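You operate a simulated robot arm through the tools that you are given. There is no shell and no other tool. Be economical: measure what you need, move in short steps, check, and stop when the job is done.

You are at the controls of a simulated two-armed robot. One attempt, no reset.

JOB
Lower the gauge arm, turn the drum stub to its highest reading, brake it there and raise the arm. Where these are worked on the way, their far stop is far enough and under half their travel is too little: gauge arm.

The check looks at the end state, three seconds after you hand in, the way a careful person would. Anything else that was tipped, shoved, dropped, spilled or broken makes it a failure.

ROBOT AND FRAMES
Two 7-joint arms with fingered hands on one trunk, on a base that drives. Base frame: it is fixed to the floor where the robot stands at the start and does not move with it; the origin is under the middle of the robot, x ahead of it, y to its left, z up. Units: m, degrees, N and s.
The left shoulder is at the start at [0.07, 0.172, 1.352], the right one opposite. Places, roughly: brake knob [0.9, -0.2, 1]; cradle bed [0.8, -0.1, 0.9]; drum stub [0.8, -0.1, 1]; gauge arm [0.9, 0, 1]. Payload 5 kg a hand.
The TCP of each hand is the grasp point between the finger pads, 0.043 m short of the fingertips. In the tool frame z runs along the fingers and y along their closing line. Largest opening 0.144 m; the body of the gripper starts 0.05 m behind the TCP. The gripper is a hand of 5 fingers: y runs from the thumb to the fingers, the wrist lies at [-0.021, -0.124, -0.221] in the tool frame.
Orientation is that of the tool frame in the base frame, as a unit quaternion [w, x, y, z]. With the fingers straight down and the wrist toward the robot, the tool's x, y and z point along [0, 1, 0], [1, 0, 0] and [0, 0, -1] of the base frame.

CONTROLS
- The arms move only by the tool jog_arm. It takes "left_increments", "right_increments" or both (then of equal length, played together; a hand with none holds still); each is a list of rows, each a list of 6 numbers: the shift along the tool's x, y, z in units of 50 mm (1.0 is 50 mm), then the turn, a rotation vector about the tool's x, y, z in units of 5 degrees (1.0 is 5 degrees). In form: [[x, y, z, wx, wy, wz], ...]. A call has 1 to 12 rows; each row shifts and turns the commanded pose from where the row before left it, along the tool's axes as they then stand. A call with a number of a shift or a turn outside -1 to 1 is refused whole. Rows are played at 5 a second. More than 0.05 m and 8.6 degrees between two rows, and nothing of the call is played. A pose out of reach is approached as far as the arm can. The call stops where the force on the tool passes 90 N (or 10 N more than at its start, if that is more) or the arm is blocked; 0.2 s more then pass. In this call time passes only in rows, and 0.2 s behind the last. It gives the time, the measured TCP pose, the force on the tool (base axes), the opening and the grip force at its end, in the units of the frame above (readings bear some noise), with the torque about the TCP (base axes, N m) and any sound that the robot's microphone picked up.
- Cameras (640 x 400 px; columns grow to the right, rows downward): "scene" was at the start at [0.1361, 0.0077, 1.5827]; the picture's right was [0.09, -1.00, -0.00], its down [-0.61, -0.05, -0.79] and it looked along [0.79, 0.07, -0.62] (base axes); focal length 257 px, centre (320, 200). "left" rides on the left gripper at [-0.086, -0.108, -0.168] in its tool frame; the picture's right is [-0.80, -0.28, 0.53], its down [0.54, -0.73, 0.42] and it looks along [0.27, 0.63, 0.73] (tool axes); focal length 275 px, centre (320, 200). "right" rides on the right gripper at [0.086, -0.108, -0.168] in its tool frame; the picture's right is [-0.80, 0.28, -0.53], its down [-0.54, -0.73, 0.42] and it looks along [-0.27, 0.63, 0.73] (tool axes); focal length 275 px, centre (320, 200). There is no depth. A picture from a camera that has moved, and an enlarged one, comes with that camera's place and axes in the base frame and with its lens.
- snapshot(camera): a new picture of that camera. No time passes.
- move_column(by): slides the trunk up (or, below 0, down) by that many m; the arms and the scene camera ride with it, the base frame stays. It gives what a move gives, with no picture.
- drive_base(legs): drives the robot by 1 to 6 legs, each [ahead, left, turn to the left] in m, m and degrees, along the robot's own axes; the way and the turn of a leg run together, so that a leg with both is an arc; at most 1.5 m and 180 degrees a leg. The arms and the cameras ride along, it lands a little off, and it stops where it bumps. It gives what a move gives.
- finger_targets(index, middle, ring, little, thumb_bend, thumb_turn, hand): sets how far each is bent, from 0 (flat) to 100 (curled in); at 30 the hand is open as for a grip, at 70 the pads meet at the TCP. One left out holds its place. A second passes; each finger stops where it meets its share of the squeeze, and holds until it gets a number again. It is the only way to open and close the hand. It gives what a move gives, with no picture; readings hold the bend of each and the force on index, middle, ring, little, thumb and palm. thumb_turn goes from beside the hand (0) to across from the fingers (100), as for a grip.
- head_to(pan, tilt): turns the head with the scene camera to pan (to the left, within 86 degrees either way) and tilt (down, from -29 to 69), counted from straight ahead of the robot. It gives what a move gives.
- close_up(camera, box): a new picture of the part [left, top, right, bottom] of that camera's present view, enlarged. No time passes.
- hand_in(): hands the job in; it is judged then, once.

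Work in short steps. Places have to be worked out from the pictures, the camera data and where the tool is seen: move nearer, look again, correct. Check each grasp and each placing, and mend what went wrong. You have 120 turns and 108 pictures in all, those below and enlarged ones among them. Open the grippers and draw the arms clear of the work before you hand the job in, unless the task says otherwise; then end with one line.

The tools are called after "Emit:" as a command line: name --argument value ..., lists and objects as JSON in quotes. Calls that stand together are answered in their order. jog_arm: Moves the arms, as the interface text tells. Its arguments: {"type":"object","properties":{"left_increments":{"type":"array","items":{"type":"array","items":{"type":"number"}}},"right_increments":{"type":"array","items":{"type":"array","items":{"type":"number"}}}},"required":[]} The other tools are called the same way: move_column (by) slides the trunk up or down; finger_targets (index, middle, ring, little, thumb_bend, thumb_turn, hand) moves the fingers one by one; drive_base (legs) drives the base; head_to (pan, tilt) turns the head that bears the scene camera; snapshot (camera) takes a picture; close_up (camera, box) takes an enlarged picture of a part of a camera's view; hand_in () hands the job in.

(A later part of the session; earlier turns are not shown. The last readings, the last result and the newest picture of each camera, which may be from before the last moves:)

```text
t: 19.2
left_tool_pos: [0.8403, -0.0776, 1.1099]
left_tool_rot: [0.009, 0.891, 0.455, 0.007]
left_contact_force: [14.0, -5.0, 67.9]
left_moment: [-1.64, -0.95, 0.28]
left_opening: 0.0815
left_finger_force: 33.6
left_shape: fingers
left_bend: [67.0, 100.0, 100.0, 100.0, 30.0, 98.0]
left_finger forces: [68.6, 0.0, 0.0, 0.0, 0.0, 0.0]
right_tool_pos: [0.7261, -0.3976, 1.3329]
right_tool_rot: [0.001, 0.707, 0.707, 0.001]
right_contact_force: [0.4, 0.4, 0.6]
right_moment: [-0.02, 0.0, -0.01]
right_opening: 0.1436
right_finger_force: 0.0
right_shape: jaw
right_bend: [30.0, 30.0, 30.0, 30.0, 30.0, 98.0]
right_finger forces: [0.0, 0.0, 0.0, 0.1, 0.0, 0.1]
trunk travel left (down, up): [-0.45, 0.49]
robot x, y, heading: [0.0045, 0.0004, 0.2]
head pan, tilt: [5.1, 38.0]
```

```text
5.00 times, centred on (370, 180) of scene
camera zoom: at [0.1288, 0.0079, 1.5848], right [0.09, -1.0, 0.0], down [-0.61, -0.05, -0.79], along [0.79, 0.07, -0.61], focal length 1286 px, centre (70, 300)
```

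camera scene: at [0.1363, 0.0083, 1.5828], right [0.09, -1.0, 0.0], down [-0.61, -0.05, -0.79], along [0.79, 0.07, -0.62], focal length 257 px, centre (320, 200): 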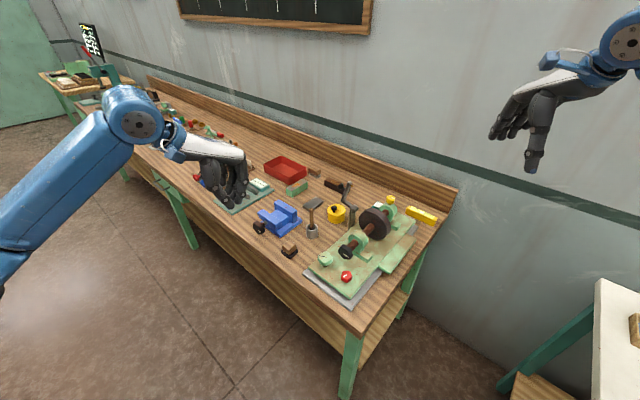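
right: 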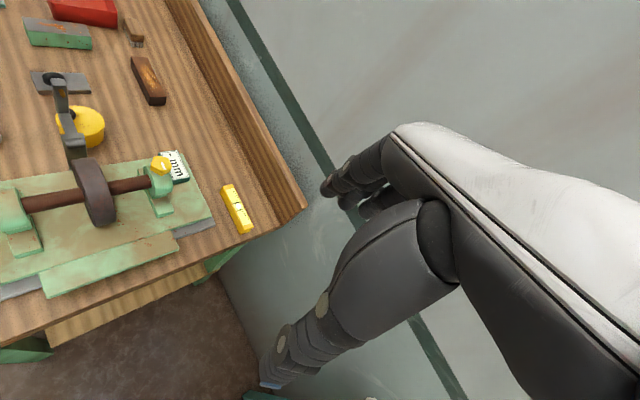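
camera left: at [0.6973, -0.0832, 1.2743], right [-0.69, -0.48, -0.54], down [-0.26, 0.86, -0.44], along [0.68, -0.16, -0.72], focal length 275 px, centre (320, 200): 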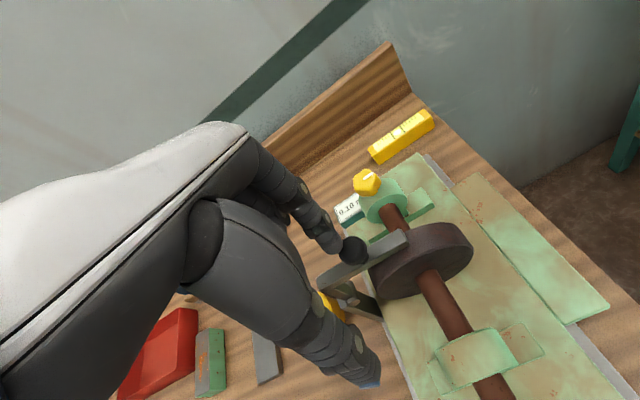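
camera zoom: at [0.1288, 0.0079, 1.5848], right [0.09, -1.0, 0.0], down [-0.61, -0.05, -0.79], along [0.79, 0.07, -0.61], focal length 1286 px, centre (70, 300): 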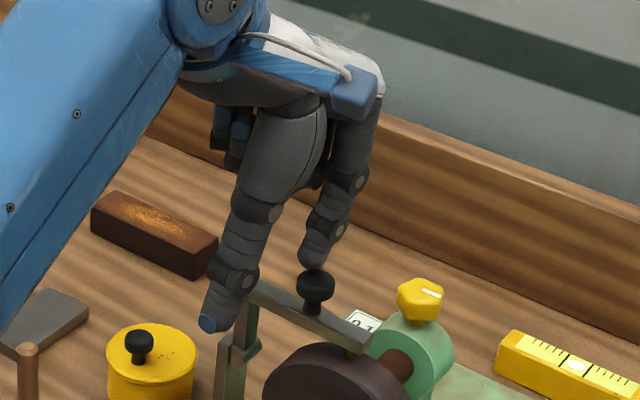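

The display shows a reading, visible from both cameras. I relax the press a bit (68 N is too much) and zoom in on the display.

Emit:
jog_arm --left_increments '[[0, 0, -0.15, 0, 0, 0], [0, 0, -0.1, 0, 0, 0]]'

Emit:
close_up --camera "left" --box '[310, 160, 410, 240]'

```text
t: 19.8
left_tool_pos: [0.841, -0.0771, 1.1107]
left_tool_rot: [0.001, 0.891, 0.453, 0.002]
left_contact_force: [7.4, -5.0, 40.6]
left_moment: [-1.08, -0.53, 0.15]
left_opening: 0.0822
left_finger_force: 20.8
left_shape: fingers
left_bend: [67.0, 100.0, 100.0, 100.0, 30.0, 98.0]
left_finger forces: [41.8, 0.0, 0.1, 0.0, 0.0, 0.0]
right_tool_pos: [0.729, -0.3975, 1.329]
right_tool_rot: [0.0, 0.707, 0.707, 0.001]
right_contact_force: [-0.4, -0.1, 0.1]
right_moment: [0.03, 0.04, 0.02]
right_opening: 0.1434
right_finger_force: 0.1
right_shape: jaw
right_bend: [30.0, 30.0, 30.0, 30.0, 30.0, 98.0]
right_finger forces: [0.1, 0.1, 0.0, 0.0, 0.1, 0.1]
trunk travel left (down, up): [-0.45, 0.49]
robot x, y, heading: [0.0009, 0.0011, -0.3]
head pan, tilt: [5.1, 38.0]
```

```text
5.00 times, centred on (360, 200) of left
camera zoom: at [0.7001, -0.0837, 1.2772], right [-0.69, -0.48, -0.54], down [-0.26, 0.87, -0.43], along [0.67, -0.15, -0.73], focal length 1376 px, centre (120, 200)
```

zoom: 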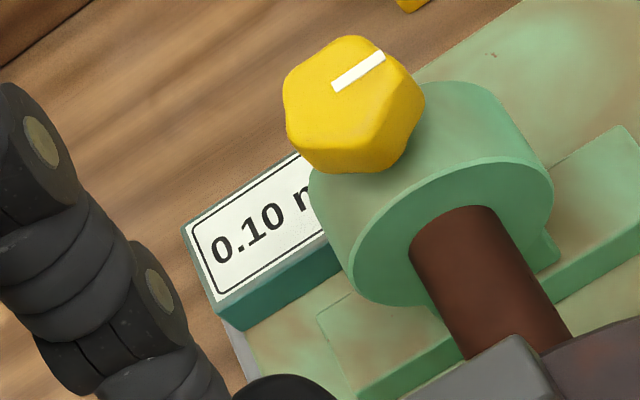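

Reading is 0.10 mm and legible from this pose. I ease the press slightly, and yaw the right hand square to the shaft while lowering it, with ring and little finger curled away.

Emit:
finger_targets --hand "right" --index 48 --middle 48 --ring 100 --little 100 --thumb_bend 48

Emit:
jog_arm --left_increments '[[0, 0, -0.12, 0, 0, 0], [0, 0, 0, 0, 0, 0], [0, 0, 0, 0, 0, 0], [0, 0, 0, 0, 0, 0], [0, 0, 0, 0, 0, 0], [0, 0, 0, 0, 0, 0], [0, 0, 0, 0, 0, 0], [0, 0, 0, 0, 0, 0], [0, 0, 0, 0, 0, 0], [0, 0, 0, 0, 0, 0], [0, 0, 0, 0, 0, 0]]' --right_increments '[[0, 0, 0.5, 0, 0, -0.98], [0, 0, 0.5, 0, 0, -0.98], [0, 0, 0.5, 0, 0, -0.98], [0, 0, 0.5, 0, 0, -0.98], [0, 0, 0.5, 0, 0, -0.98], [0, 0, 0.5, 0, 0, -0.98], [0, 0, 0.5, 0, 0, -0.98], [0, 0, 0.5, 0, 0, -0.98], [0, 0, 0.5, 0, 0, -0.98], [0, 0, 0.5, 0, 0, -0.98], [0, 0, 0.5, 0, 0, -0.98]]'

Emit:
snapshot --camera "scene"

Emit:
snapshot --camera "right"

```text
t: 20.8
left_tool_pos: [0.8403, -0.0769, 1.1111]
left_tool_rot: [0.002, 0.891, 0.454, 0.002]
left_contact_force: [7.6, -4.6, 40.0]
left_moment: [-1.05, -0.53, 0.12]
left_opening: 0.0823
left_finger_force: 20.3
left_shape: fingers
left_bend: [67.0, 100.0, 100.0, 100.0, 30.0, 98.0]
left_finger forces: [40.1, 0.0, 0.0, 0.0, 0.0, 0.0]
right_tool_pos: [0.7285, -0.3985, 1.3288]
right_tool_rot: [0.001, 0.707, 0.707, 0.001]
right_contact_force: [-0.3, -0.6, -0.1]
right_moment: [-0.01, 0.01, -0.01]
right_opening: 0.0863
right_finger_force: 0.1
right_shape: fingers
right_bend: [48.0, 48.0, 100.0, 100.0, 48.0, 98.0]
right_finger forces: [0.0, 0.0, 0.0, 0.0, 0.0, 0.0]
trunk travel left (down, up): [-0.45, 0.49]
robot x, y, heading: [-0.0022, -0.0005, 0.2]
head pan, tilt: [5.1, 38.0]
```

```text
t: 23.2
left_tool_pos: [0.8433, -0.0758, 1.1112]
left_tool_rot: [-0.001, 0.891, 0.454, 0.0]
left_contact_force: [0.0, 0.4, 0.4]
left_moment: [0.03, 0.04, -0.05]
left_opening: 0.081
left_finger_force: 0.5
left_shape: fingers
left_bend: [68.0, 100.0, 100.0, 100.0, 30.0, 98.0]
left_finger forces: [1.4, 0.0, 0.0, 0.1, 0.0, 0.0]
right_tool_pos: [0.715, -0.3717, 1.1738]
right_tool_rot: [0.01, 0.487, 0.873, -0.007]
right_contact_force: [0.7, 0.1, -0.4]
right_moment: [0.02, 0.05, 0.03]
right_opening: 0.0858
right_finger_force: 0.0
right_shape: fingers
right_bend: [48.0, 48.0, 100.0, 100.0, 48.0, 98.0]
right_finger forces: [0.1, 0.0, 0.0, 0.0, 0.0, 0.0]
right hand out of reach, approached as far as the arm can: row 6, 7, 8, 9, 10, 11
trunk travel left (down, up): [-0.45, 0.49]
robot x, y, heading: [-0.001, -0.0032, -0.1]
head pan, tilt: [5.1, 38.0]
```

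```text
70 pictures are left
camera scene: at [0.1372, 0.007, 1.5825], right [0.09, -1.0, 0.0], down [-0.61, -0.05, -0.79], along [0.78, 0.07, -0.62], focal length 257 px, centre (320, 200)
```

scene: 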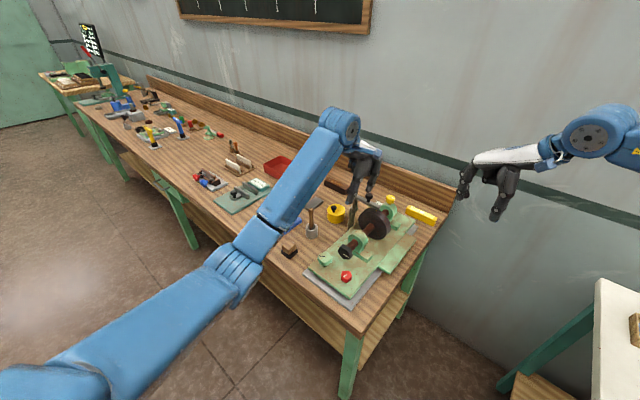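

```text
69 pictures are left
camera right: at [0.5745, -0.3494, 1.3402], right [0.65, -0.52, 0.55], down [-0.33, -0.85, -0.41], along [0.68, 0.08, -0.73], focal length 275 px, centre (320, 200)
```

right: 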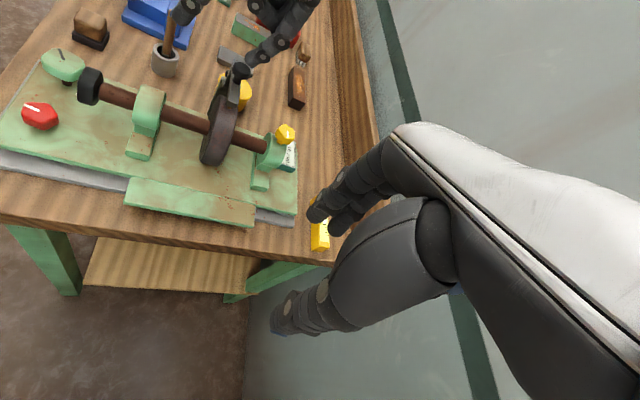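

The right arm couldn't reach that yaw out there (about 32° of 54°). I test one small step to see which axes the command uses now.

Emit:
jog_arm --right_increments '[[0.9, 0, -0.2, 0, 0, 0], [0.9, 0, 0, 0, 0, 0]]'

```text
t: 23.8
left_tool_pos: [0.8429, -0.0762, 1.1116]
left_tool_rot: [0.0, 0.891, 0.454, -0.001]
left_contact_force: [0.6, -0.2, 0.2]
left_moment: [0.02, 0.01, -0.05]
left_opening: 0.0812
left_finger_force: 0.0
left_shape: fingers
left_bend: [68.0, 100.0, 100.0, 100.0, 30.0, 98.0]
left_finger forces: [0.1, 0.0, 0.0, 0.0, 0.0, 0.0]
right_tool_pos: [0.6671, -0.2898, 1.1818]
right_tool_rot: [0.012, 0.489, 0.872, -0.007]
right_contact_force: [-0.9, 0.1, 0.3]
right_moment: [-0.03, 0.01, 0.01]
right_opening: 0.086
right_finger_force: 0.1
right_shape: fingers
right_bend: [48.0, 48.0, 100.0, 100.0, 48.0, 97.0]
right_finger forces: [0.0, 0.0, 0.1, 0.0, 0.0, 0.0]
trunk travel left (down, up): [-0.45, 0.49]
robot x, y, heading: [0.0018, -0.0007, -0.4]
head pan, tilt: [5.1, 38.0]
```

The command follows the measured pose. I continue toward the stub's right side and add the missing yaw there.

Emit:
jog_arm --right_increments '[[0.79, 0.1, 0.1, 0, 0, 0], [0.79, 0.1, 0.1, 0, 0, 0], [0.79, 0.1, 0.1, 0, 0, 0], [0.79, 0.1, 0.1, 0, 0, 0], [0, 0, 0, 0, 0, -0.88], [0, 0, 0, 0, 0, -0.88], [0, 0, 0, 0, 0, -0.88], [0, 0, 0, 0, 0, -0.88], [0, 0, 0, 0, 0, -0.88]]'

Emit:
snapshot --camera "right"

Emit:
snapshot --camera "scene"

```text
t: 25.8
left_tool_pos: [0.8428, -0.0769, 1.1139]
left_tool_rot: [0.0, 0.891, 0.454, 0.0]
left_contact_force: [0.7, -0.3, -0.4]
left_moment: [-0.03, 0.01, 0.03]
left_opening: 0.0812
left_finger_force: 0.0
left_shape: fingers
left_bend: [68.0, 100.0, 100.0, 100.0, 30.0, 98.0]
left_finger forces: [0.0, 0.0, 0.0, 0.1, 0.0, 0.0]
right_tool_pos: [0.6004, -0.1489, 1.1605]
right_tool_rot: [0.01, 0.312, 0.95, -0.008]
right_contact_force: [0.6, 0.3, 0.1]
right_moment: [-0.01, 0.01, 0.02]
right_opening: 0.0859
right_finger_force: 0.0
right_shape: fingers
right_bend: [48.0, 48.0, 100.0, 100.0, 48.0, 97.0]
right_finger forces: [0.0, 0.0, 0.0, 0.0, 0.1, 0.0]
trunk travel left (down, up): [-0.45, 0.49]
robot x, y, heading: [0.0017, 0.001, -0.2]
head pan, tilt: [5.1, 38.0]
```

```text
68 pictures are left
camera right: at [0.4648, -0.1804, 1.3272], right [0.8, -0.23, 0.55], down [0.01, -0.92, -0.4], along [0.6, 0.33, -0.73], focal length 275 px, centre (320, 200)
```

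right: 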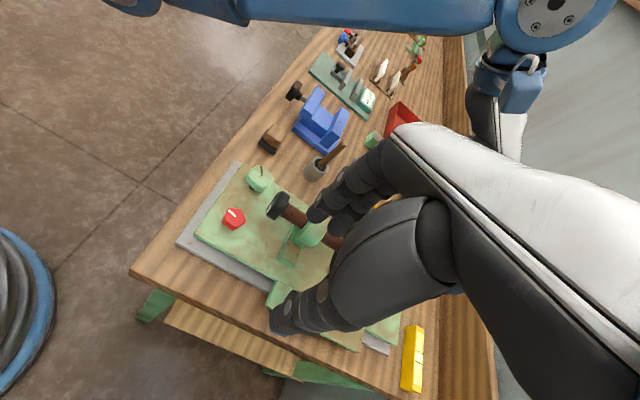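

```text
67 pictures are left
camera scene: at [0.1364, 0.0076, 1.5827], right [0.09, -1.0, 0.0], down [-0.61, -0.05, -0.79], along [0.79, 0.07, -0.62], focal length 257 px, centre (320, 200)
```

scene: 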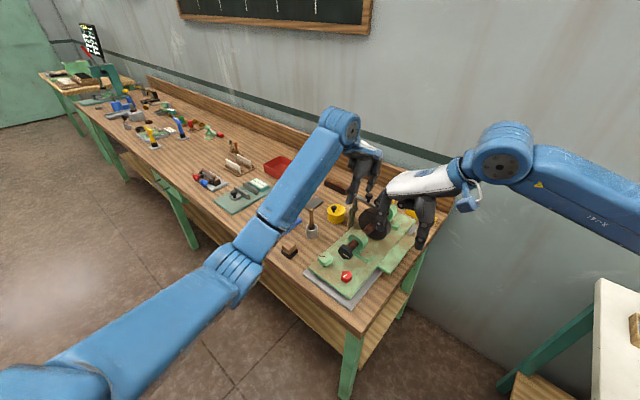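

Yaw is now 53.6° and the stub triangulates again to (0.681,-0.025,0.96). I go lower and over the stub, keeping fingertips above it.

Emit:
jog_arm --right_increments '[[0.17, 0, 0.75, 0, 0, 0], [0, 0, 0.75, 0, 0, 0], [0, 0, 0.7, 0, 0, 0], [0, 0.98, 0, 0, 0, 0], [0, 0.98, 0, 0, 0, 0], [0, 0.98, 0, 0, 0, 0]]'

Emit:
snapshot --camera "right"

Emit:
close_up --camera "scene" --box '[280, 170, 440, 290]'

```text
t: 27.2
left_tool_pos: [0.8428, -0.0753, 1.1117]
left_tool_rot: [0.0, 0.891, 0.454, -0.001]
left_contact_force: [-0.2, 0.3, -0.2]
left_moment: [-0.06, 0.0, 0.0]
left_opening: 0.0812
left_finger_force: 0.0
left_shape: fingers
left_bend: [68.0, 100.0, 100.0, 100.0, 30.0, 98.0]
left_finger forces: [0.0, 0.0, 0.0, 0.0, 0.1, 0.0]
right_tool_pos: [0.6834, -0.0255, 1.0489]
right_tool_rot: [0.009, 0.314, 0.949, -0.01]
right_contact_force: [0.1, 0.9, -0.9]
right_moment: [-0.03, 0.05, -0.01]
right_opening: 0.0858
right_finger_force: 0.0
right_shape: fingers
right_bend: [48.0, 48.0, 100.0, 100.0, 48.0, 97.0]
right_finger forces: [0.0, 0.1, 0.0, 0.1, 0.0, 0.1]
trunk travel left (down, up): [-0.45, 0.49]
robot x, y, heading: [-0.0004, -0.0016, -0.5]
head pan, tilt: [5.1, 38.0]
```

```text
66 pictures are left
camera right: at [0.5477, -0.0567, 1.2158], right [0.8, -0.23, 0.55], down [0.01, -0.92, -0.4], along [0.6, 0.33, -0.73], focal length 275 px, centre (320, 200)
```

right: 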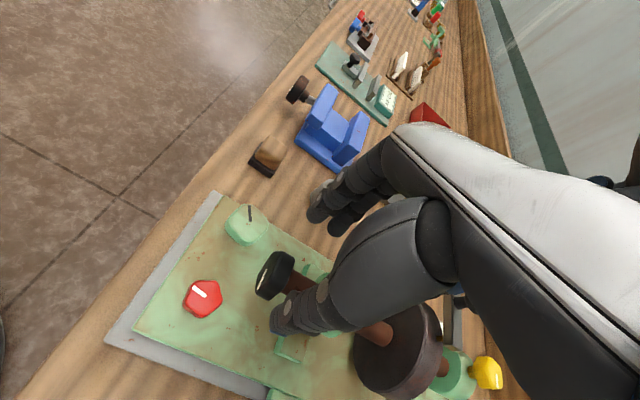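

```text
3.33 times, centred on (360, 230) of scene
camera zoom: at [0.1372, 0.0094, 1.5826], right [0.09, -1.0, 0.0], down [-0.61, -0.06, -0.79], along [0.78, 0.07, -0.62], focal length 858 px, centre (187, 100)
```

zoom: 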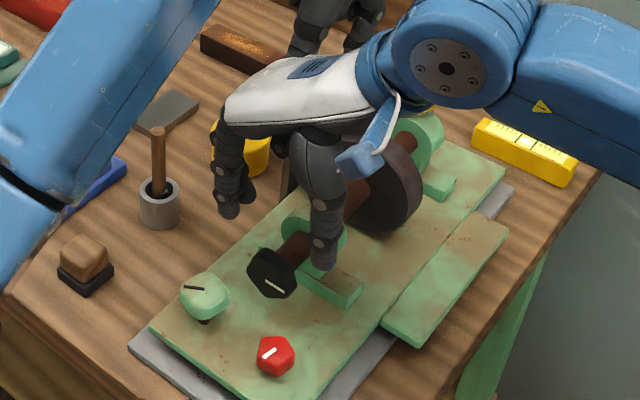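

Hand is centred over the stub with index and thumb either side, clear of green and red knobs. I shift 5 mm outward and descend around it.

Emit:
jog_arm --right_increments '[[0.1, 0, 0.5, 0, 0, 0], [0, 0, 0.5, 0, 0, 0], [0, 0, 0.4, 0, 0, 0], [0, 0, 0.2, 0, 0, 0]]'

Emit:
snapshot --camera "right"

Emit:
close_up --camera "scene" --box '[300, 200, 400, 275]'

```text
t: 28.2
left_tool_pos: [0.8415, -0.0765, 1.1124]
left_tool_rot: [0.0, 0.891, 0.455, 0.001]
left_contact_force: [0.0, 1.1, -0.5]
left_moment: [0.0, 0.03, 0.01]
left_opening: 0.0811
left_finger_force: 0.1
left_shape: fingers
left_bend: [68.0, 100.0, 100.0, 100.0, 30.0, 98.0]
left_finger forces: [0.1, 0.0, 0.0, 0.0, 0.0, 0.0]
right_tool_pos: [0.6784, -0.026, 0.9678]
right_tool_rot: [0.01, 0.312, 0.95, -0.009]
right_contact_force: [-0.1, 0.4, 0.5]
right_moment: [-0.02, 0.01, 0.02]
right_opening: 0.0859
right_finger_force: 0.0
right_shape: fingers
right_bend: [48.0, 48.0, 100.0, 100.0, 48.0, 97.0]
right_finger forces: [0.0, 0.1, 0.0, 0.0, 0.1, 0.0]
trunk travel left (down, up): [-0.45, 0.49]
robot x, y, heading: [-0.003, -0.0021, -0.1]
head pan, tilt: [5.1, 38.0]
```

```text
64 pictures are left
camera right: at [0.5435, -0.058, 1.136], right [0.8, -0.23, 0.55], down [0.01, -0.92, -0.4], along [0.6, 0.33, -0.73], focal length 275 px, centre (320, 200)
```

right: 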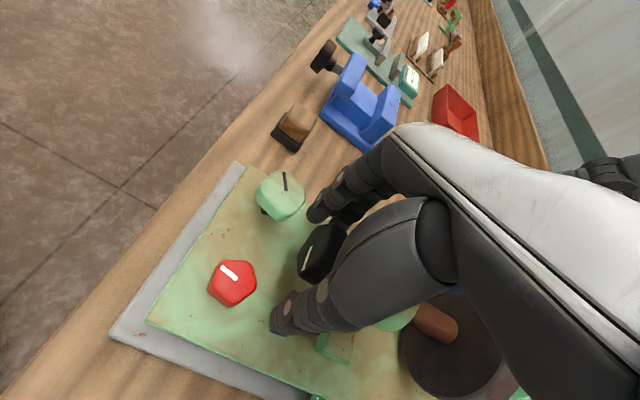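

```text
5.33 times, centred on (350, 238) of scene
camera zoom: at [0.1365, 0.0078, 1.5827], right [0.09, -1.0, 0.0], down [-0.61, -0.05, -0.79], along [0.78, 0.07, -0.62], focal length 1372 px, centre (160, 0)
```

zoom: 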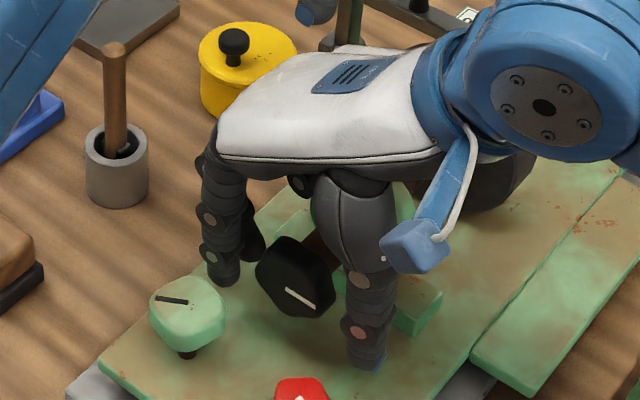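

Stub sits between index and thumb, clear of the green knob. I close index, middle and thumb.

Emit:
finger_targets --hand "right" --index 72 --middle 72 --thumb_bend 72

Emit:
close_up --camera "scene" --box '[300, 200, 400, 275]'

```text
t: 29.2
left_tool_pos: [0.8437, -0.0779, 1.1135]
left_tool_rot: [-0.001, 0.891, 0.454, 0.0]
left_contact_force: [-0.6, 0.4, -0.2]
left_moment: [-0.01, 0.0, -0.03]
left_opening: 0.0816
left_finger_force: 0.1
left_shape: fingers
left_bend: [68.0, 100.0, 100.0, 100.0, 30.0, 98.0]
left_finger forces: [0.0, 0.1, 0.0, 0.1, 0.0, 0.1]
right_tool_pos: [0.6785, -0.0259, 0.9682]
right_tool_rot: [0.01, 0.313, 0.95, -0.01]
right_contact_force: [-0.5, -3.3, -10.2]
right_moment: [-0.15, -0.04, -0.02]
right_opening: 0.0374
right_finger_force: 16.5
right_shape: fingers
right_bend: [57.0, 72.0, 100.0, 100.0, 64.0, 97.0]
right_finger forces: [15.0, 0.4, 0.0, 0.1, 16.5, 0.0]
trunk travel left (down, up): [-0.45, 0.49]
robot x, y, heading: [0.0032, 0.0001, 0.2]
head pan, tilt: [5.1, 38.0]
```

```text
5.33 times, centred on (350, 238) of scene
camera zoom: at [0.1371, 0.0072, 1.5826], right [0.09, -1.0, 0.0], down [-0.61, -0.05, -0.79], along [0.78, 0.07, -0.62], focal length 1372 px, centre (160, 0)
```

zoom: 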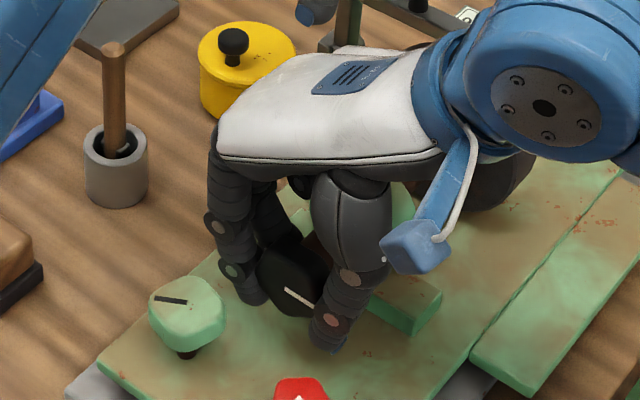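

Stub is gripped (15 N). I press the gauge arm down again with the left index and read.

Emit:
jog_arm --left_increments '[[0, 0, 0.12, 0, 0, 0], [0, 0, 0.08, 0, 0, 0]]'

Emit:
close_up --camera "left" --box '[300, 160, 420, 240]'

```text
t: 29.8
left_tool_pos: [0.8437, -0.0794, 1.1096]
left_tool_rot: [0.005, 0.891, 0.454, 0.003]
left_contact_force: [9.8, -2.9, 46.7]
left_moment: [-1.05, -0.56, 0.2]
left_opening: 0.0798
left_finger_force: 22.7
left_shape: fingers
left_bend: [68.0, 100.0, 100.0, 100.0, 30.0, 98.0]
left_finger forces: [47.0, 0.0, 0.1, 0.0, 0.0, 0.0]
right_tool_pos: [0.6782, -0.0277, 0.9678]
right_tool_rot: [0.009, 0.313, 0.95, -0.01]
right_contact_force: [6.9, -2.3, -24.7]
right_moment: [-0.2, -0.25, -0.12]
right_opening: 0.0378
right_finger_force: 16.4
right_shape: fingers
right_bend: [57.0, 72.0, 100.0, 100.0, 64.0, 97.0]
right_finger forces: [18.0, 1.2, 0.0, 0.1, 14.6, 0.1]
trunk travel left (down, up): [-0.45, 0.49]
robot x, y, heading: [0.0015, 0.0031, -0.1]
head pan, tilt: [5.1, 38.0]
```

```text
5.00 times, centred on (360, 200) of left
camera zoom: at [0.7025, -0.0848, 1.2757], right [-0.69, -0.48, -0.54], down [-0.26, 0.86, -0.43], along [0.67, -0.16, -0.72], focal length 1376 px, centre (120, 200)
```

zoom: 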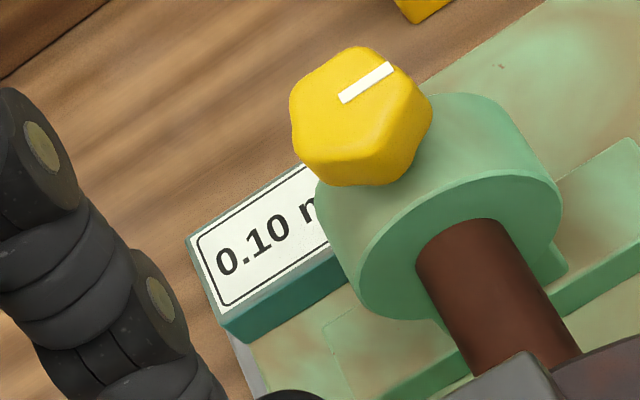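

Reading 0.10. I rotate the stub 15° clockwise (hand tilting right) and read again.

Emit:
jog_arm --right_increments '[[0, 0, 0, -0.75, 0, 0], [0, 0, 0, -0.75, 0, 0], [0, 0, 0, -0.75, 0, 0], [0, 0, 0, -0.75, 0, 0]]'

Emit:
close_up --camera "left" --box '[300, 160, 420, 240]'

Emit:
close_up --camera "scene" --box '[300, 200, 400, 275]'

```text
t: 30.8
left_tool_pos: [0.8423, -0.0785, 1.1108]
left_tool_rot: [0.004, 0.892, 0.453, 0.005]
left_contact_force: [13.3, -3.8, 60.0]
left_moment: [-1.3, -0.8, 0.24]
left_opening: 0.0798
left_finger_force: 29.6
left_shape: fingers
left_bend: [67.0, 100.0, 100.0, 100.0, 30.0, 98.0]
left_finger forces: [59.6, 0.0, 0.1, 0.0, 0.0, 0.0]
right_tool_pos: [0.6776, -0.0277, 0.968]
right_tool_rot: [0.05, 0.309, 0.943, 0.115]
right_contact_force: [4.1, -8.7, -28.8]
right_moment: [-0.38, -0.18, -0.14]
right_opening: 0.0386
right_finger_force: 18.6
right_shape: fingers
right_bend: [59.0, 72.0, 100.0, 100.0, 63.0, 97.0]
right_finger forces: [13.4, 2.1, 0.0, 0.0, 21.5, 0.1]
trunk travel left (down, up): [-0.45, 0.49]
robot x, y, heading: [0.0011, 0.0008, 0.3]
head pan, tilt: [5.1, 38.0]
```

```text
5.00 times, centred on (360, 200) of left
camera zoom: at [0.7016, -0.0855, 1.2754], right [-0.69, -0.48, -0.54], down [-0.26, 0.86, -0.43], along [0.67, -0.15, -0.72], focal length 1376 px, centre (120, 200)
```

zoom: 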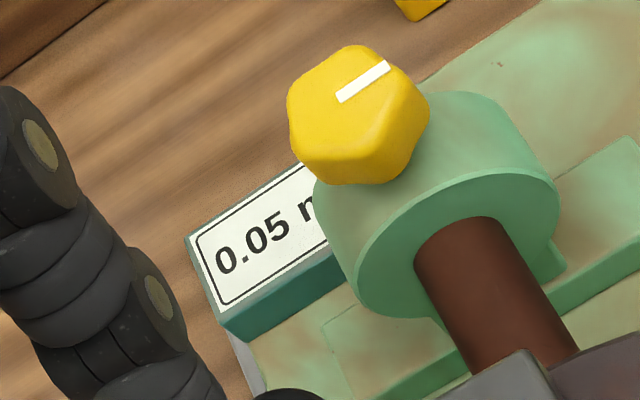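

```text
5.33 times, centred on (350, 238) of scene
camera zoom: at [0.1339, 0.0064, 1.583], right [0.09, -1.0, 0.0], down [-0.61, -0.05, -0.79], along [0.79, 0.07, -0.61], focal length 1372 px, centre (160, 0)
```

zoom: 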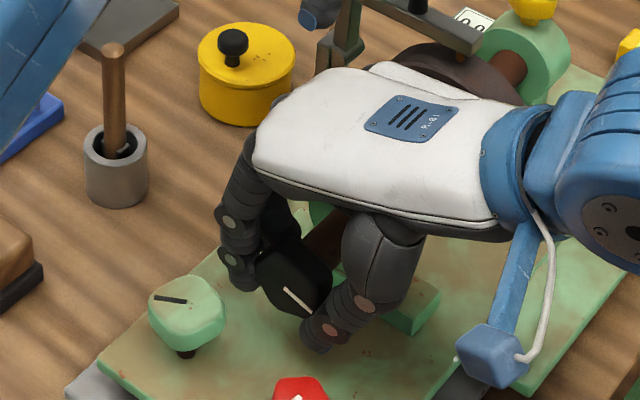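

Clockwise lowers it (0.10→0.05), so the high side is counter-clockwise. I turn back 15° and on 20° more, and read.

Emit:
jog_arm --right_increments '[[0, 0, 0, 0.9, 0, 0], [0, 0, 0, 0.9, 0, 0], [0, 0, 0, 0.9, 0, 0], [0, 0, 0, 0.9, 0, 0], [0, 0, 0, 0.9, 0, 0], [0, 0, 0, 0.9, 0, 0], [0, 0, 0, 0.9, 0, 0], [0, 0, 0, 0.7, 0, 0]]'

Emit:
close_up --camera "left" --box '[300, 160, 420, 240]'

Emit:
close_up --camera "scene" --box '[300, 200, 400, 275]'

```text
t: 32.6
left_tool_pos: [0.8431, -0.0791, 1.1099]
left_tool_rot: [0.005, 0.892, 0.453, 0.004]
left_contact_force: [12.1, -4.8, 57.7]
left_moment: [-1.34, -0.71, 0.12]
left_opening: 0.0802
left_finger_force: 29.3
left_shape: fingers
left_bend: [67.0, 100.0, 100.0, 100.0, 30.0, 98.0]
left_finger forces: [58.0, 0.0, 0.0, 0.1, 0.0, 0.1]
right_tool_pos: [0.6795, -0.0258, 0.9694]
right_tool_rot: [-0.044, 0.309, 0.934, -0.173]
right_contact_force: [13.0, -3.2, -17.5]
right_moment: [-0.18, -0.55, -0.11]
right_opening: 0.0383
right_finger_force: 18.1
right_shape: fingers
right_bend: [55.0, 72.0, 100.0, 100.0, 66.0, 98.0]
right_finger forces: [20.6, 3.7, 0.0, 0.1, 10.9, 0.0]
trunk travel left (down, up): [-0.45, 0.49]
robot x, y, heading: [-0.0054, 0.0012, -0.2]
head pan, tilt: [5.1, 38.0]
```

```text
5.00 times, centred on (360, 200) of left
camera zoom: at [0.7017, -0.0848, 1.2754], right [-0.69, -0.48, -0.54], down [-0.26, 0.86, -0.43], along [0.67, -0.16, -0.72], focal length 1376 px, centre (120, 200)
```

zoom: 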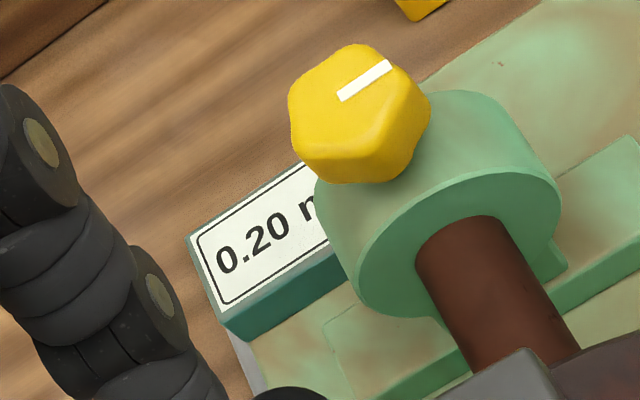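

```text
5.33 times, centred on (350, 238) of scene
camera zoom: at [0.1342, 0.0076, 1.5831], right [0.09, -1.0, 0.0], down [-0.61, -0.05, -0.79], along [0.79, 0.07, -0.61], focal length 1372 px, centre (160, 0)
```

zoom: 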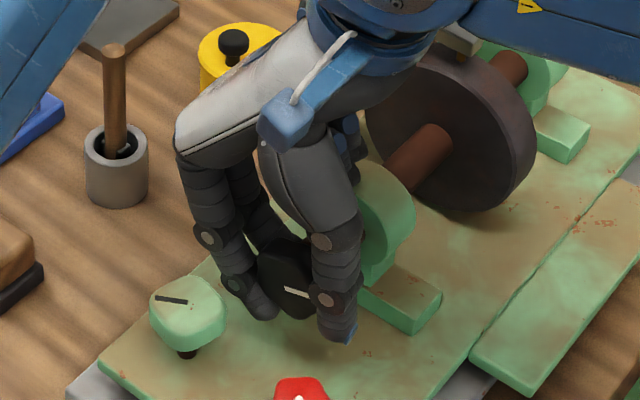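

0.20 and rising; a fit suggests the maximum roughly 110° further counter-clockwise. I open the fingers slightly, swing the hand 60° right, and regrip.

Emit:
finger_targets --hand "right" --index 50 --middle 60 --thumb_bend 59

Emit:
jog_arm --right_increments '[[0, 0, 0, -1, 0, 0], [0, 0, 0, -1, 0, 0], [0, 0, 0, -1, 0, 0], [0, 0, 0, -1, 0, 0], [0, 0, 0, -1, 0, 0], [0, 0, 0, -1, 0, 0], [0, 0, 0, -1, 0, 0], [0, 0, 0, -1, 0, 0], [0, 0, 0, -1, 0, 0], [0, 0, 0, -1, 0, 0], [0, 0, 0, -1, 0, 0], [0, 0, 0, -1, 0, 0]]'

Emit:
close_up --camera "scene" --box '[300, 200, 400, 275]'

Emit:
close_up --camera "left" --box '[300, 160, 420, 240]'

```text
t: 33.6
left_tool_pos: [0.8414, -0.0778, 1.1103]
left_tool_rot: [0.004, 0.891, 0.454, 0.005]
left_contact_force: [13.3, -2.1, 53.7]
left_moment: [-1.16, -0.85, 0.21]
left_opening: 0.0818
left_finger_force: 27.1
left_shape: fingers
left_bend: [66.0, 100.0, 100.0, 100.0, 30.0, 98.0]
left_finger forces: [53.9, 0.0, 0.0, 0.1, 0.0, 0.0]
right_tool_pos: [0.6762, -0.025, 0.9712]
right_tool_rot: [-0.043, 0.308, 0.934, -0.174]
right_contact_force: [0.5, -0.3, -0.6]
right_moment: [0.02, -0.02, 0.01]
right_opening: 0.0622
right_finger_force: 0.7
right_shape: fingers
right_bend: [50.0, 60.0, 100.0, 100.0, 59.0, 98.0]
right_finger forces: [0.1, 0.1, 0.0, 0.0, 0.0, 0.0]
trunk travel left (down, up): [-0.45, 0.49]
robot x, y, heading: [-0.003, 0.0033, 0.0]
head pan, tilt: [5.1, 38.0]
```

```text
t: 36.2
left_tool_pos: [0.8415, -0.0775, 1.1103]
left_tool_rot: [0.004, 0.891, 0.453, 0.004]
left_contact_force: [15.2, -1.4, 54.3]
left_moment: [-1.17, -0.9, 0.28]
left_opening: 0.0819
left_finger_force: 27.6
left_shape: fingers
left_bend: [67.0, 100.0, 100.0, 100.0, 30.0, 98.0]
left_finger forces: [55.2, 0.0, 0.1, 0.1, 0.1, 0.1]
right_tool_pos: [0.6764, -0.0265, 0.9702]
right_tool_rot: [0.117, 0.29, 0.895, 0.317]
right_contact_force: [-3.6, -3.6, -5.4]
right_moment: [-0.04, 0.05, 0.04]
right_opening: 0.0689
right_finger_force: 3.4
right_shape: fingers
right_bend: [50.0, 60.0, 100.0, 100.0, 56.0, 97.0]
right_finger forces: [0.0, 0.0, 0.0, 0.1, 6.7, 0.1]
trunk travel left (down, up): [-0.45, 0.49]
robot x, y, heading: [0.0043, 0.0016, -0.0]
head pan, tilt: [5.1, 38.0]
```

```text
5.33 times, centred on (350, 238) of scene
camera zoom: at [0.1314, 0.0077, 1.5832], right [0.09, -1.0, 0.0], down [-0.61, -0.05, -0.79], along [0.79, 0.07, -0.61], focal length 1372 px, centre (160, 0)
```

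zoom: 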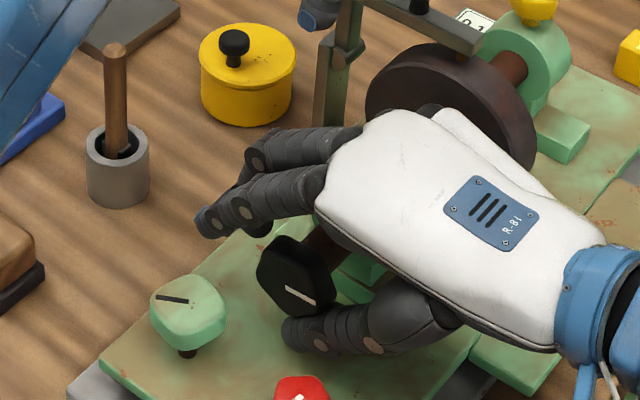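

```text
5.00 times, centred on (360, 200) of left
camera zoom: at [0.6997, -0.0844, 1.276], right [-0.69, -0.48, -0.54], down [-0.26, 0.86, -0.43], along [0.67, -0.15, -0.72], focal length 1376 px, centre (120, 200)
```

zoom: 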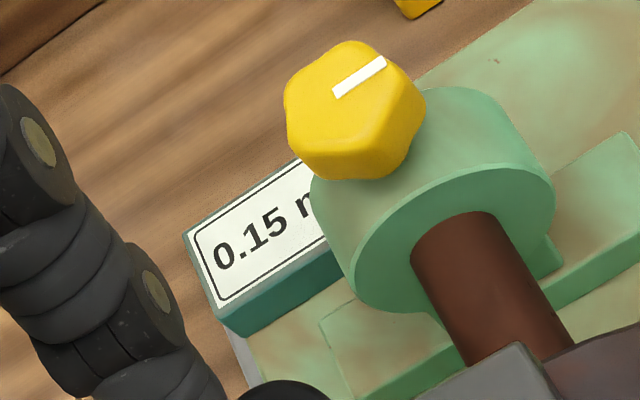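

Hand is at 40° right; the thumb touched and nudged it back slightly (0.15). I grip and turn 60° counter-clockwise.

Emit:
finger_targets --hand "right" --index 72 --middle 72 --thumb_bend 72

Emit:
jog_arm --right_increments '[[0, 0, 0, 1, 0, 0], [0, 0, 0, 1, 0, 0], [0, 0, 0, 1, 0, 0], [0, 0, 0, 1, 0, 0], [0, 0, 0, 1, 0, 0], [0, 0, 0, 1, 0, 0], [0, 0, 0, 1, 0, 0], [0, 0, 0, 1, 0, 0], [0, 0, 0, 1, 0, 0], [0, 0, 0, 1, 0, 0], [0, 0, 0, 1, 0, 0], [0, 0, 0, 1, 0, 0]]'

Emit:
close_up --camera "left" --box '[300, 160, 420, 240]'

Emit:
close_up --camera "scene" --box '[300, 200, 400, 275]'

```text
t: 37.2
left_tool_pos: [0.8433, -0.079, 1.1105]
left_tool_rot: [0.006, 0.891, 0.453, 0.004]
left_contact_force: [13.2, -2.9, 57.8]
left_moment: [-1.29, -0.82, 0.23]
left_opening: 0.0806
left_finger_force: 29.0
left_shape: fingers
left_bend: [67.0, 100.0, 100.0, 100.0, 30.0, 98.0]
left_finger forces: [58.6, 0.0, 0.0, 0.1, 0.1, 0.0]
right_tool_pos: [0.6772, -0.027, 0.9682]
right_tool_rot: [0.116, 0.29, 0.896, 0.316]
right_contact_force: [1.7, -4.5, -25.3]
right_moment: [-0.28, -0.11, -0.12]
right_opening: 0.0372
right_finger_force: 21.7
right_shape: fingers
right_bend: [71.0, 72.0, 100.0, 100.0, 61.0, 97.0]
right_finger forces: [12.9, 3.2, 0.0, 0.1, 27.6, 0.1]
trunk travel left (down, up): [-0.45, 0.49]
robot x, y, heading: [0.0038, -0.0021, -0.2]
head pan, tilt: [5.1, 38.0]
```

```text
t: 39.8
left_tool_pos: [0.8442, -0.0782, 1.1091]
left_tool_rot: [0.005, 0.891, 0.454, 0.004]
left_contact_force: [11.1, -7.8, 57.8]
left_moment: [-1.43, -0.65, 0.16]
left_opening: 0.0804
left_finger_force: 29.4
left_shape: fingers
left_bend: [67.0, 100.0, 100.0, 100.0, 30.0, 98.0]
left_finger forces: [58.9, 0.0, 0.0, 0.0, 0.0, 0.0]
right_tool_pos: [0.678, -0.0253, 0.9715]
right_tool_rot: [-0.044, 0.309, 0.934, -0.174]
right_contact_force: [10.2, 3.4, -26.9]
right_moment: [-0.12, -0.46, -0.15]
right_opening: 0.0377
right_finger_force: 20.7
right_shape: fingers
right_bend: [54.0, 72.0, 100.0, 100.0, 66.0, 97.0]
right_finger forces: [26.6, 4.2, 0.1, 0.1, 10.7, 0.1]
trunk travel left (down, up): [-0.45, 0.49]
robot x, y, heading: [0.0014, 0.0022, -0.1]
head pan, tilt: [5.1, 38.0]
```

```text
5.00 times, centred on (360, 200) of left
camera zoom: at [0.7018, -0.0844, 1.2754], right [-0.69, -0.48, -0.54], down [-0.26, 0.86, -0.43], along [0.67, -0.16, -0.72], focal length 1376 px, centre (120, 200)
```

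zoom: 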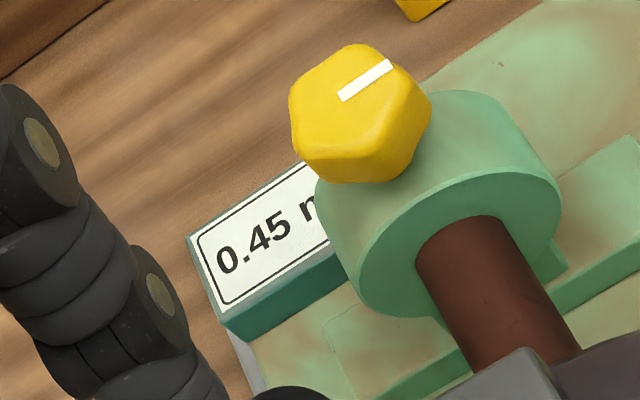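

```text
5.33 times, centred on (350, 238) of scene
camera zoom: at [0.1345, 0.0084, 1.583], right [0.09, -1.0, 0.0], down [-0.61, -0.05, -0.79], along [0.79, 0.07, -0.61], focal length 1372 px, centre (160, 0)
```

zoom: 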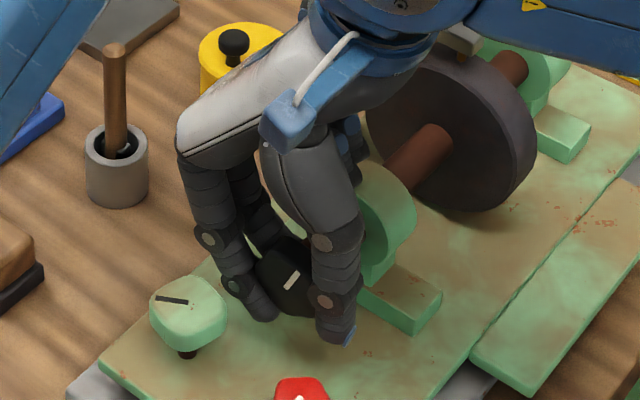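

0.45 and rising. Regrip once more, opening the thumb a bit more to avoid dragging.

Emit:
finger_targets --hand "right" --index 50 --middle 60 --thumb_bend 57

Emit:
jog_arm --right_increments '[[0, 0, 0, -1, 0, 0], [0, 0, 0, -1, 0, 0], [0, 0, 0, -1, 0, 0], [0, 0, 0, -1, 0, 0], [0, 0, 0, -1, 0, 0], [0, 0, 0, -1, 0, 0], [0, 0, 0, -1, 0, 0], [0, 0, 0, -1, 0, 0], [0, 0, 0, -1, 0, 0], [0, 0, 0, -1, 0, 0], [0, 0, 0, -1, 0, 0], [0, 0, 0, -1, 0, 0]]'

Emit:
finger_targets --hand "right" --index 72 --middle 72 --thumb_bend 72

Emit:
close_up --camera "left" --box '[300, 160, 420, 240]'

Emit:
close_up --camera "scene" --box '[300, 200, 400, 275]'

```text
t: 40.8
left_tool_pos: [0.8417, -0.0778, 1.1098]
left_tool_rot: [0.004, 0.891, 0.454, 0.005]
left_contact_force: [13.3, -1.8, 53.0]
left_moment: [-1.2, -0.86, 0.23]
left_opening: 0.0819
left_finger_force: 26.9
left_shape: fingers
left_bend: [66.0, 100.0, 100.0, 100.0, 30.0, 98.0]
left_finger forces: [54.2, 0.0, 0.0, 0.0, 0.0, 0.0]
right_tool_pos: [0.6754, -0.0252, 0.972]
right_tool_rot: [-0.043, 0.309, 0.934, -0.172]
right_contact_force: [0.8, -0.8, 0.1]
right_moment: [0.01, -0.02, -0.03]
right_opening: 0.0672
right_finger_force: 0.3
right_shape: fingers
right_bend: [50.0, 60.0, 100.0, 100.0, 56.0, 97.0]
right_finger forces: [0.1, 0.6, 0.1, 0.0, 0.1, 0.0]
trunk travel left (down, up): [-0.45, 0.49]
robot x, y, heading: [0.0007, 0.0008, 0.0]
head pan, tilt: [5.1, 38.0]
```

```text
t: 43.4
left_tool_pos: [0.8407, -0.0779, 1.1108]
left_tool_rot: [0.004, 0.891, 0.454, 0.005]
left_contact_force: [14.4, -0.9, 53.0]
left_moment: [-1.16, -0.92, 0.3]
left_opening: 0.082
left_finger_force: 26.9
left_shape: fingers
left_bend: [66.0, 100.0, 100.0, 100.0, 30.0, 98.0]
left_finger forces: [54.4, 0.0, 0.0, 0.0, 0.0, 0.1]
right_tool_pos: [0.6754, -0.027, 0.9699]
right_tool_rot: [0.117, 0.289, 0.896, 0.317]
right_contact_force: [-1.2, -1.7, -2.4]
right_moment: [-0.04, 0.04, 0.03]
right_opening: 0.0698
right_finger_force: 1.4
right_shape: fingers
right_bend: [50.0, 60.0, 100.0, 100.0, 55.0, 97.0]
right_finger forces: [0.0, 0.0, 0.0, 0.0, 2.6, 0.0]
trunk travel left (down, up): [-0.45, 0.49]
robot x, y, heading: [0.0019, -0.0021, 0.2]
head pan, tilt: [5.1, 38.0]
```

```text
t: 44.4
left_tool_pos: [0.8426, -0.0792, 1.1099]
left_tool_rot: [0.005, 0.891, 0.453, 0.004]
left_contact_force: [13.8, -3.0, 56.7]
left_moment: [-1.24, -0.85, 0.24]
left_opening: 0.0806
left_finger_force: 29.1
left_shape: fingers
left_bend: [67.0, 100.0, 100.0, 100.0, 30.0, 98.0]
left_finger forces: [58.0, 0.0, 0.0, 0.1, 0.0, 0.0]
right_tool_pos: [0.6774, -0.0277, 0.9678]
right_tool_rot: [0.116, 0.29, 0.896, 0.316]
right_contact_force: [0.7, -4.9, -22.6]
right_moment: [-0.3, -0.1, -0.04]
right_opening: 0.0373
right_finger_force: 20.4
right_shape: fingers
right_bend: [71.0, 72.0, 100.0, 100.0, 61.0, 97.0]
right_finger forces: [12.3, 2.0, 0.1, 0.0, 26.6, 0.0]
trunk travel left (down, up): [-0.45, 0.49]
robot x, y, heading: [0.0008, -0.0014, -0.1]
head pan, tilt: [5.1, 38.0]
```

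```text
5.00 times, centred on (360, 200) of left
camera zoom: at [0.7009, -0.0851, 1.2755], right [-0.69, -0.48, -0.54], down [-0.26, 0.86, -0.43], along [0.67, -0.16, -0.72], focal length 1376 px, centre (120, 200)
```

zoom: 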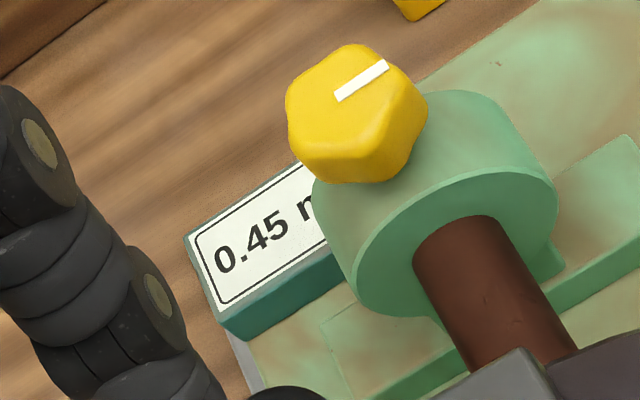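

```text
5.33 times, centred on (350, 238) of scene
camera zoom: at [0.1332, 0.0073, 1.583], right [0.09, -1.0, 0.0], down [-0.61, -0.05, -0.79], along [0.79, 0.07, -0.61], focal length 1372 px, centre (160, 0)
```

zoom: 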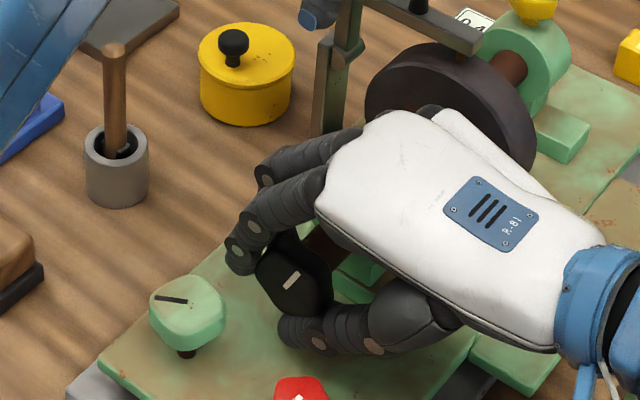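

Still 0.45. Now I turn 25° counter-clockwise and read, then continue in steps to bracket the maximum.

Emit:
jog_arm --right_increments '[[0, 0, 0, 1, 0, 0], [0, 0, 0, 1, 0, 0], [0, 0, 0, 1, 0, 0], [0, 0, 0, 1, 0, 0], [0, 0, 0, 1, 0, 0]]'

Emit:
close_up --camera "left" --box '[320, 180, 400, 230]'

Emit:
jog_arm --right_increments '[[0, 0, 0, 1, 0, 0], [0, 0, 0, 1, 0, 0], [0, 0, 0, 1, 0, 0], [0, 0, 0, 1, 0, 0]]'

Emit:
close_up --camera "left" --box '[320, 180, 400, 230]'

Emit:
jog_arm --right_increments '[[0, 0, 0, 1, 0, 0], [0, 0, 0, 1, 0, 0], [0, 0, 0, 1, 0, 0]]'

Emit:
close_up --camera "left" --box '[320, 180, 400, 230]'

```text
t: 45.6
left_tool_pos: [0.8433, -0.0782, 1.11]
left_tool_rot: [0.005, 0.892, 0.453, 0.005]
left_contact_force: [10.8, -6.7, 59.5]
left_moment: [-1.43, -0.69, 0.21]
left_opening: 0.0799
left_finger_force: 29.9
left_shape: fingers
left_bend: [67.0, 100.0, 100.0, 100.0, 30.0, 98.0]
left_finger forces: [59.9, 0.0, 0.1, 0.1, 0.0, 0.0]
right_tool_pos: [0.678, -0.0247, 0.9675]
right_tool_rot: [0.05, 0.31, 0.943, 0.114]
right_contact_force: [9.4, 2.6, -31.6]
right_moment: [-0.16, -0.37, -0.07]
right_opening: 0.038
right_finger_force: 19.1
right_shape: fingers
right_bend: [60.0, 72.0, 100.0, 100.0, 62.0, 97.0]
right_finger forces: [18.7, 2.4, 0.1, 0.0, 17.5, 0.0]
trunk travel left (down, up): [-0.45, 0.49]
robot x, y, heading: [-0.0003, 0.0034, 0.0]
head pan, tilt: [5.1, 38.0]
```

```text
8.00 times, centred on (360, 205) of left
camera zoom: at [0.7019, -0.0847, 1.2753], right [-0.69, -0.48, -0.54], down [-0.26, 0.86, -0.43], along [0.67, -0.16, -0.72], focal length 2202 px, centre (0, 160)
```

zoom: 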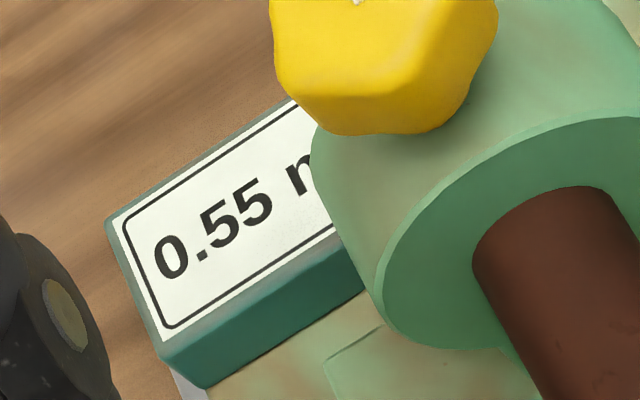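

```text
t: 46.6
left_tool_pos: [0.8435, -0.0786, 1.1093]
left_tool_rot: [0.005, 0.891, 0.453, 0.005]
left_contact_force: [11.3, -5.7, 58.5]
left_moment: [-1.46, -0.67, 0.17]
left_opening: 0.08
left_finger_force: 29.1
left_shape: fingers
left_bend: [67.0, 100.0, 100.0, 100.0, 30.0, 98.0]
left_finger forces: [58.8, 0.1, 0.1, 0.0, 0.0, 0.1]
right_tool_pos: [0.6777, -0.0248, 0.9692]
right_tool_rot: [-0.003, 0.312, 0.949, -0.05]
right_contact_force: [10.3, 1.3, -26.0]
right_moment: [-0.14, -0.37, -0.08]
right_opening: 0.0382
right_finger_force: 20.3
right_shape: fingers
right_bend: [57.0, 72.0, 100.0, 100.0, 64.0, 97.0]
right_finger forces: [22.2, 3.1, 0.1, 0.0, 13.8, 0.0]
trunk travel left (down, up): [-0.45, 0.49]
robot x, y, heading: [0.0028, -0.0019, 0.2]
head pan, tilt: [5.1, 38.0]
```

```text
8.00 times, centred on (360, 205) of left
camera zoom: at [0.7017, -0.0846, 1.2754], right [-0.69, -0.48, -0.54], down [-0.26, 0.86, -0.43], along [0.67, -0.16, -0.72], focal length 2202 px, centre (0, 160)
```

zoom: 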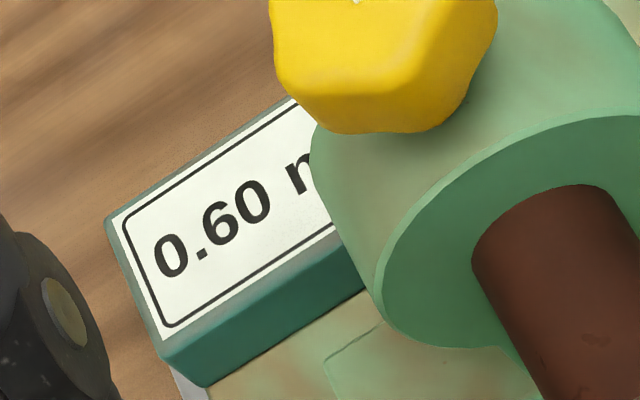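

```text
t: 47.4
left_tool_pos: [0.8427, -0.078, 1.1097]
left_tool_rot: [0.004, 0.891, 0.454, 0.004]
left_contact_force: [11.2, -7.3, 58.1]
left_moment: [-1.4, -0.66, 0.2]
left_opening: 0.0803
left_finger_force: 28.2
left_shape: fingers
left_bend: [67.0, 100.0, 100.0, 100.0, 30.0, 98.0]
left_finger forces: [58.3, 0.1, 0.0, 0.1, 0.0, 0.1]
right_tool_pos: [0.6784, -0.0257, 0.9702]
right_tool_rot: [-0.045, 0.309, 0.934, -0.174]
right_contact_force: [12.0, 0.9, -23.1]
right_moment: [-0.13, -0.5, -0.08]
right_opening: 0.0377
right_finger_force: 20.4
right_shape: fingers
right_bend: [55.0, 72.0, 100.0, 100.0, 66.0, 98.0]
right_finger forces: [25.7, 4.2, 0.0, 0.0, 11.0, 0.0]
trunk travel left (down, up): [-0.45, 0.49]
robot x, y, heading: [0.0, 0.0016, -0.0]
head pan, tilt: [5.1, 38.0]
```

```text
8.00 times, centred on (360, 205) of left
camera zoom: at [0.7017, -0.0843, 1.2754], right [-0.69, -0.48, -0.54], down [-0.26, 0.86, -0.43], along [0.67, -0.16, -0.72], focal length 2202 px, centre (0, 160)
```

zoom: 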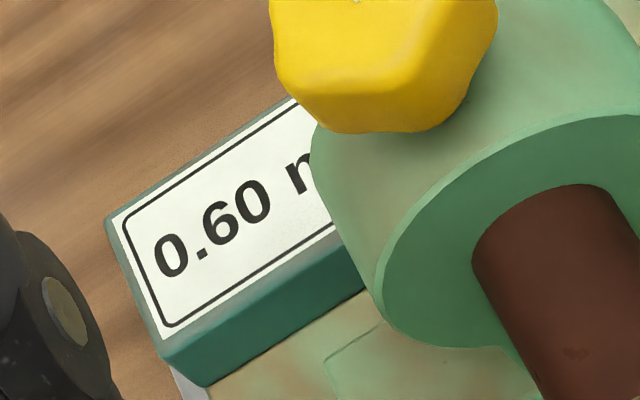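

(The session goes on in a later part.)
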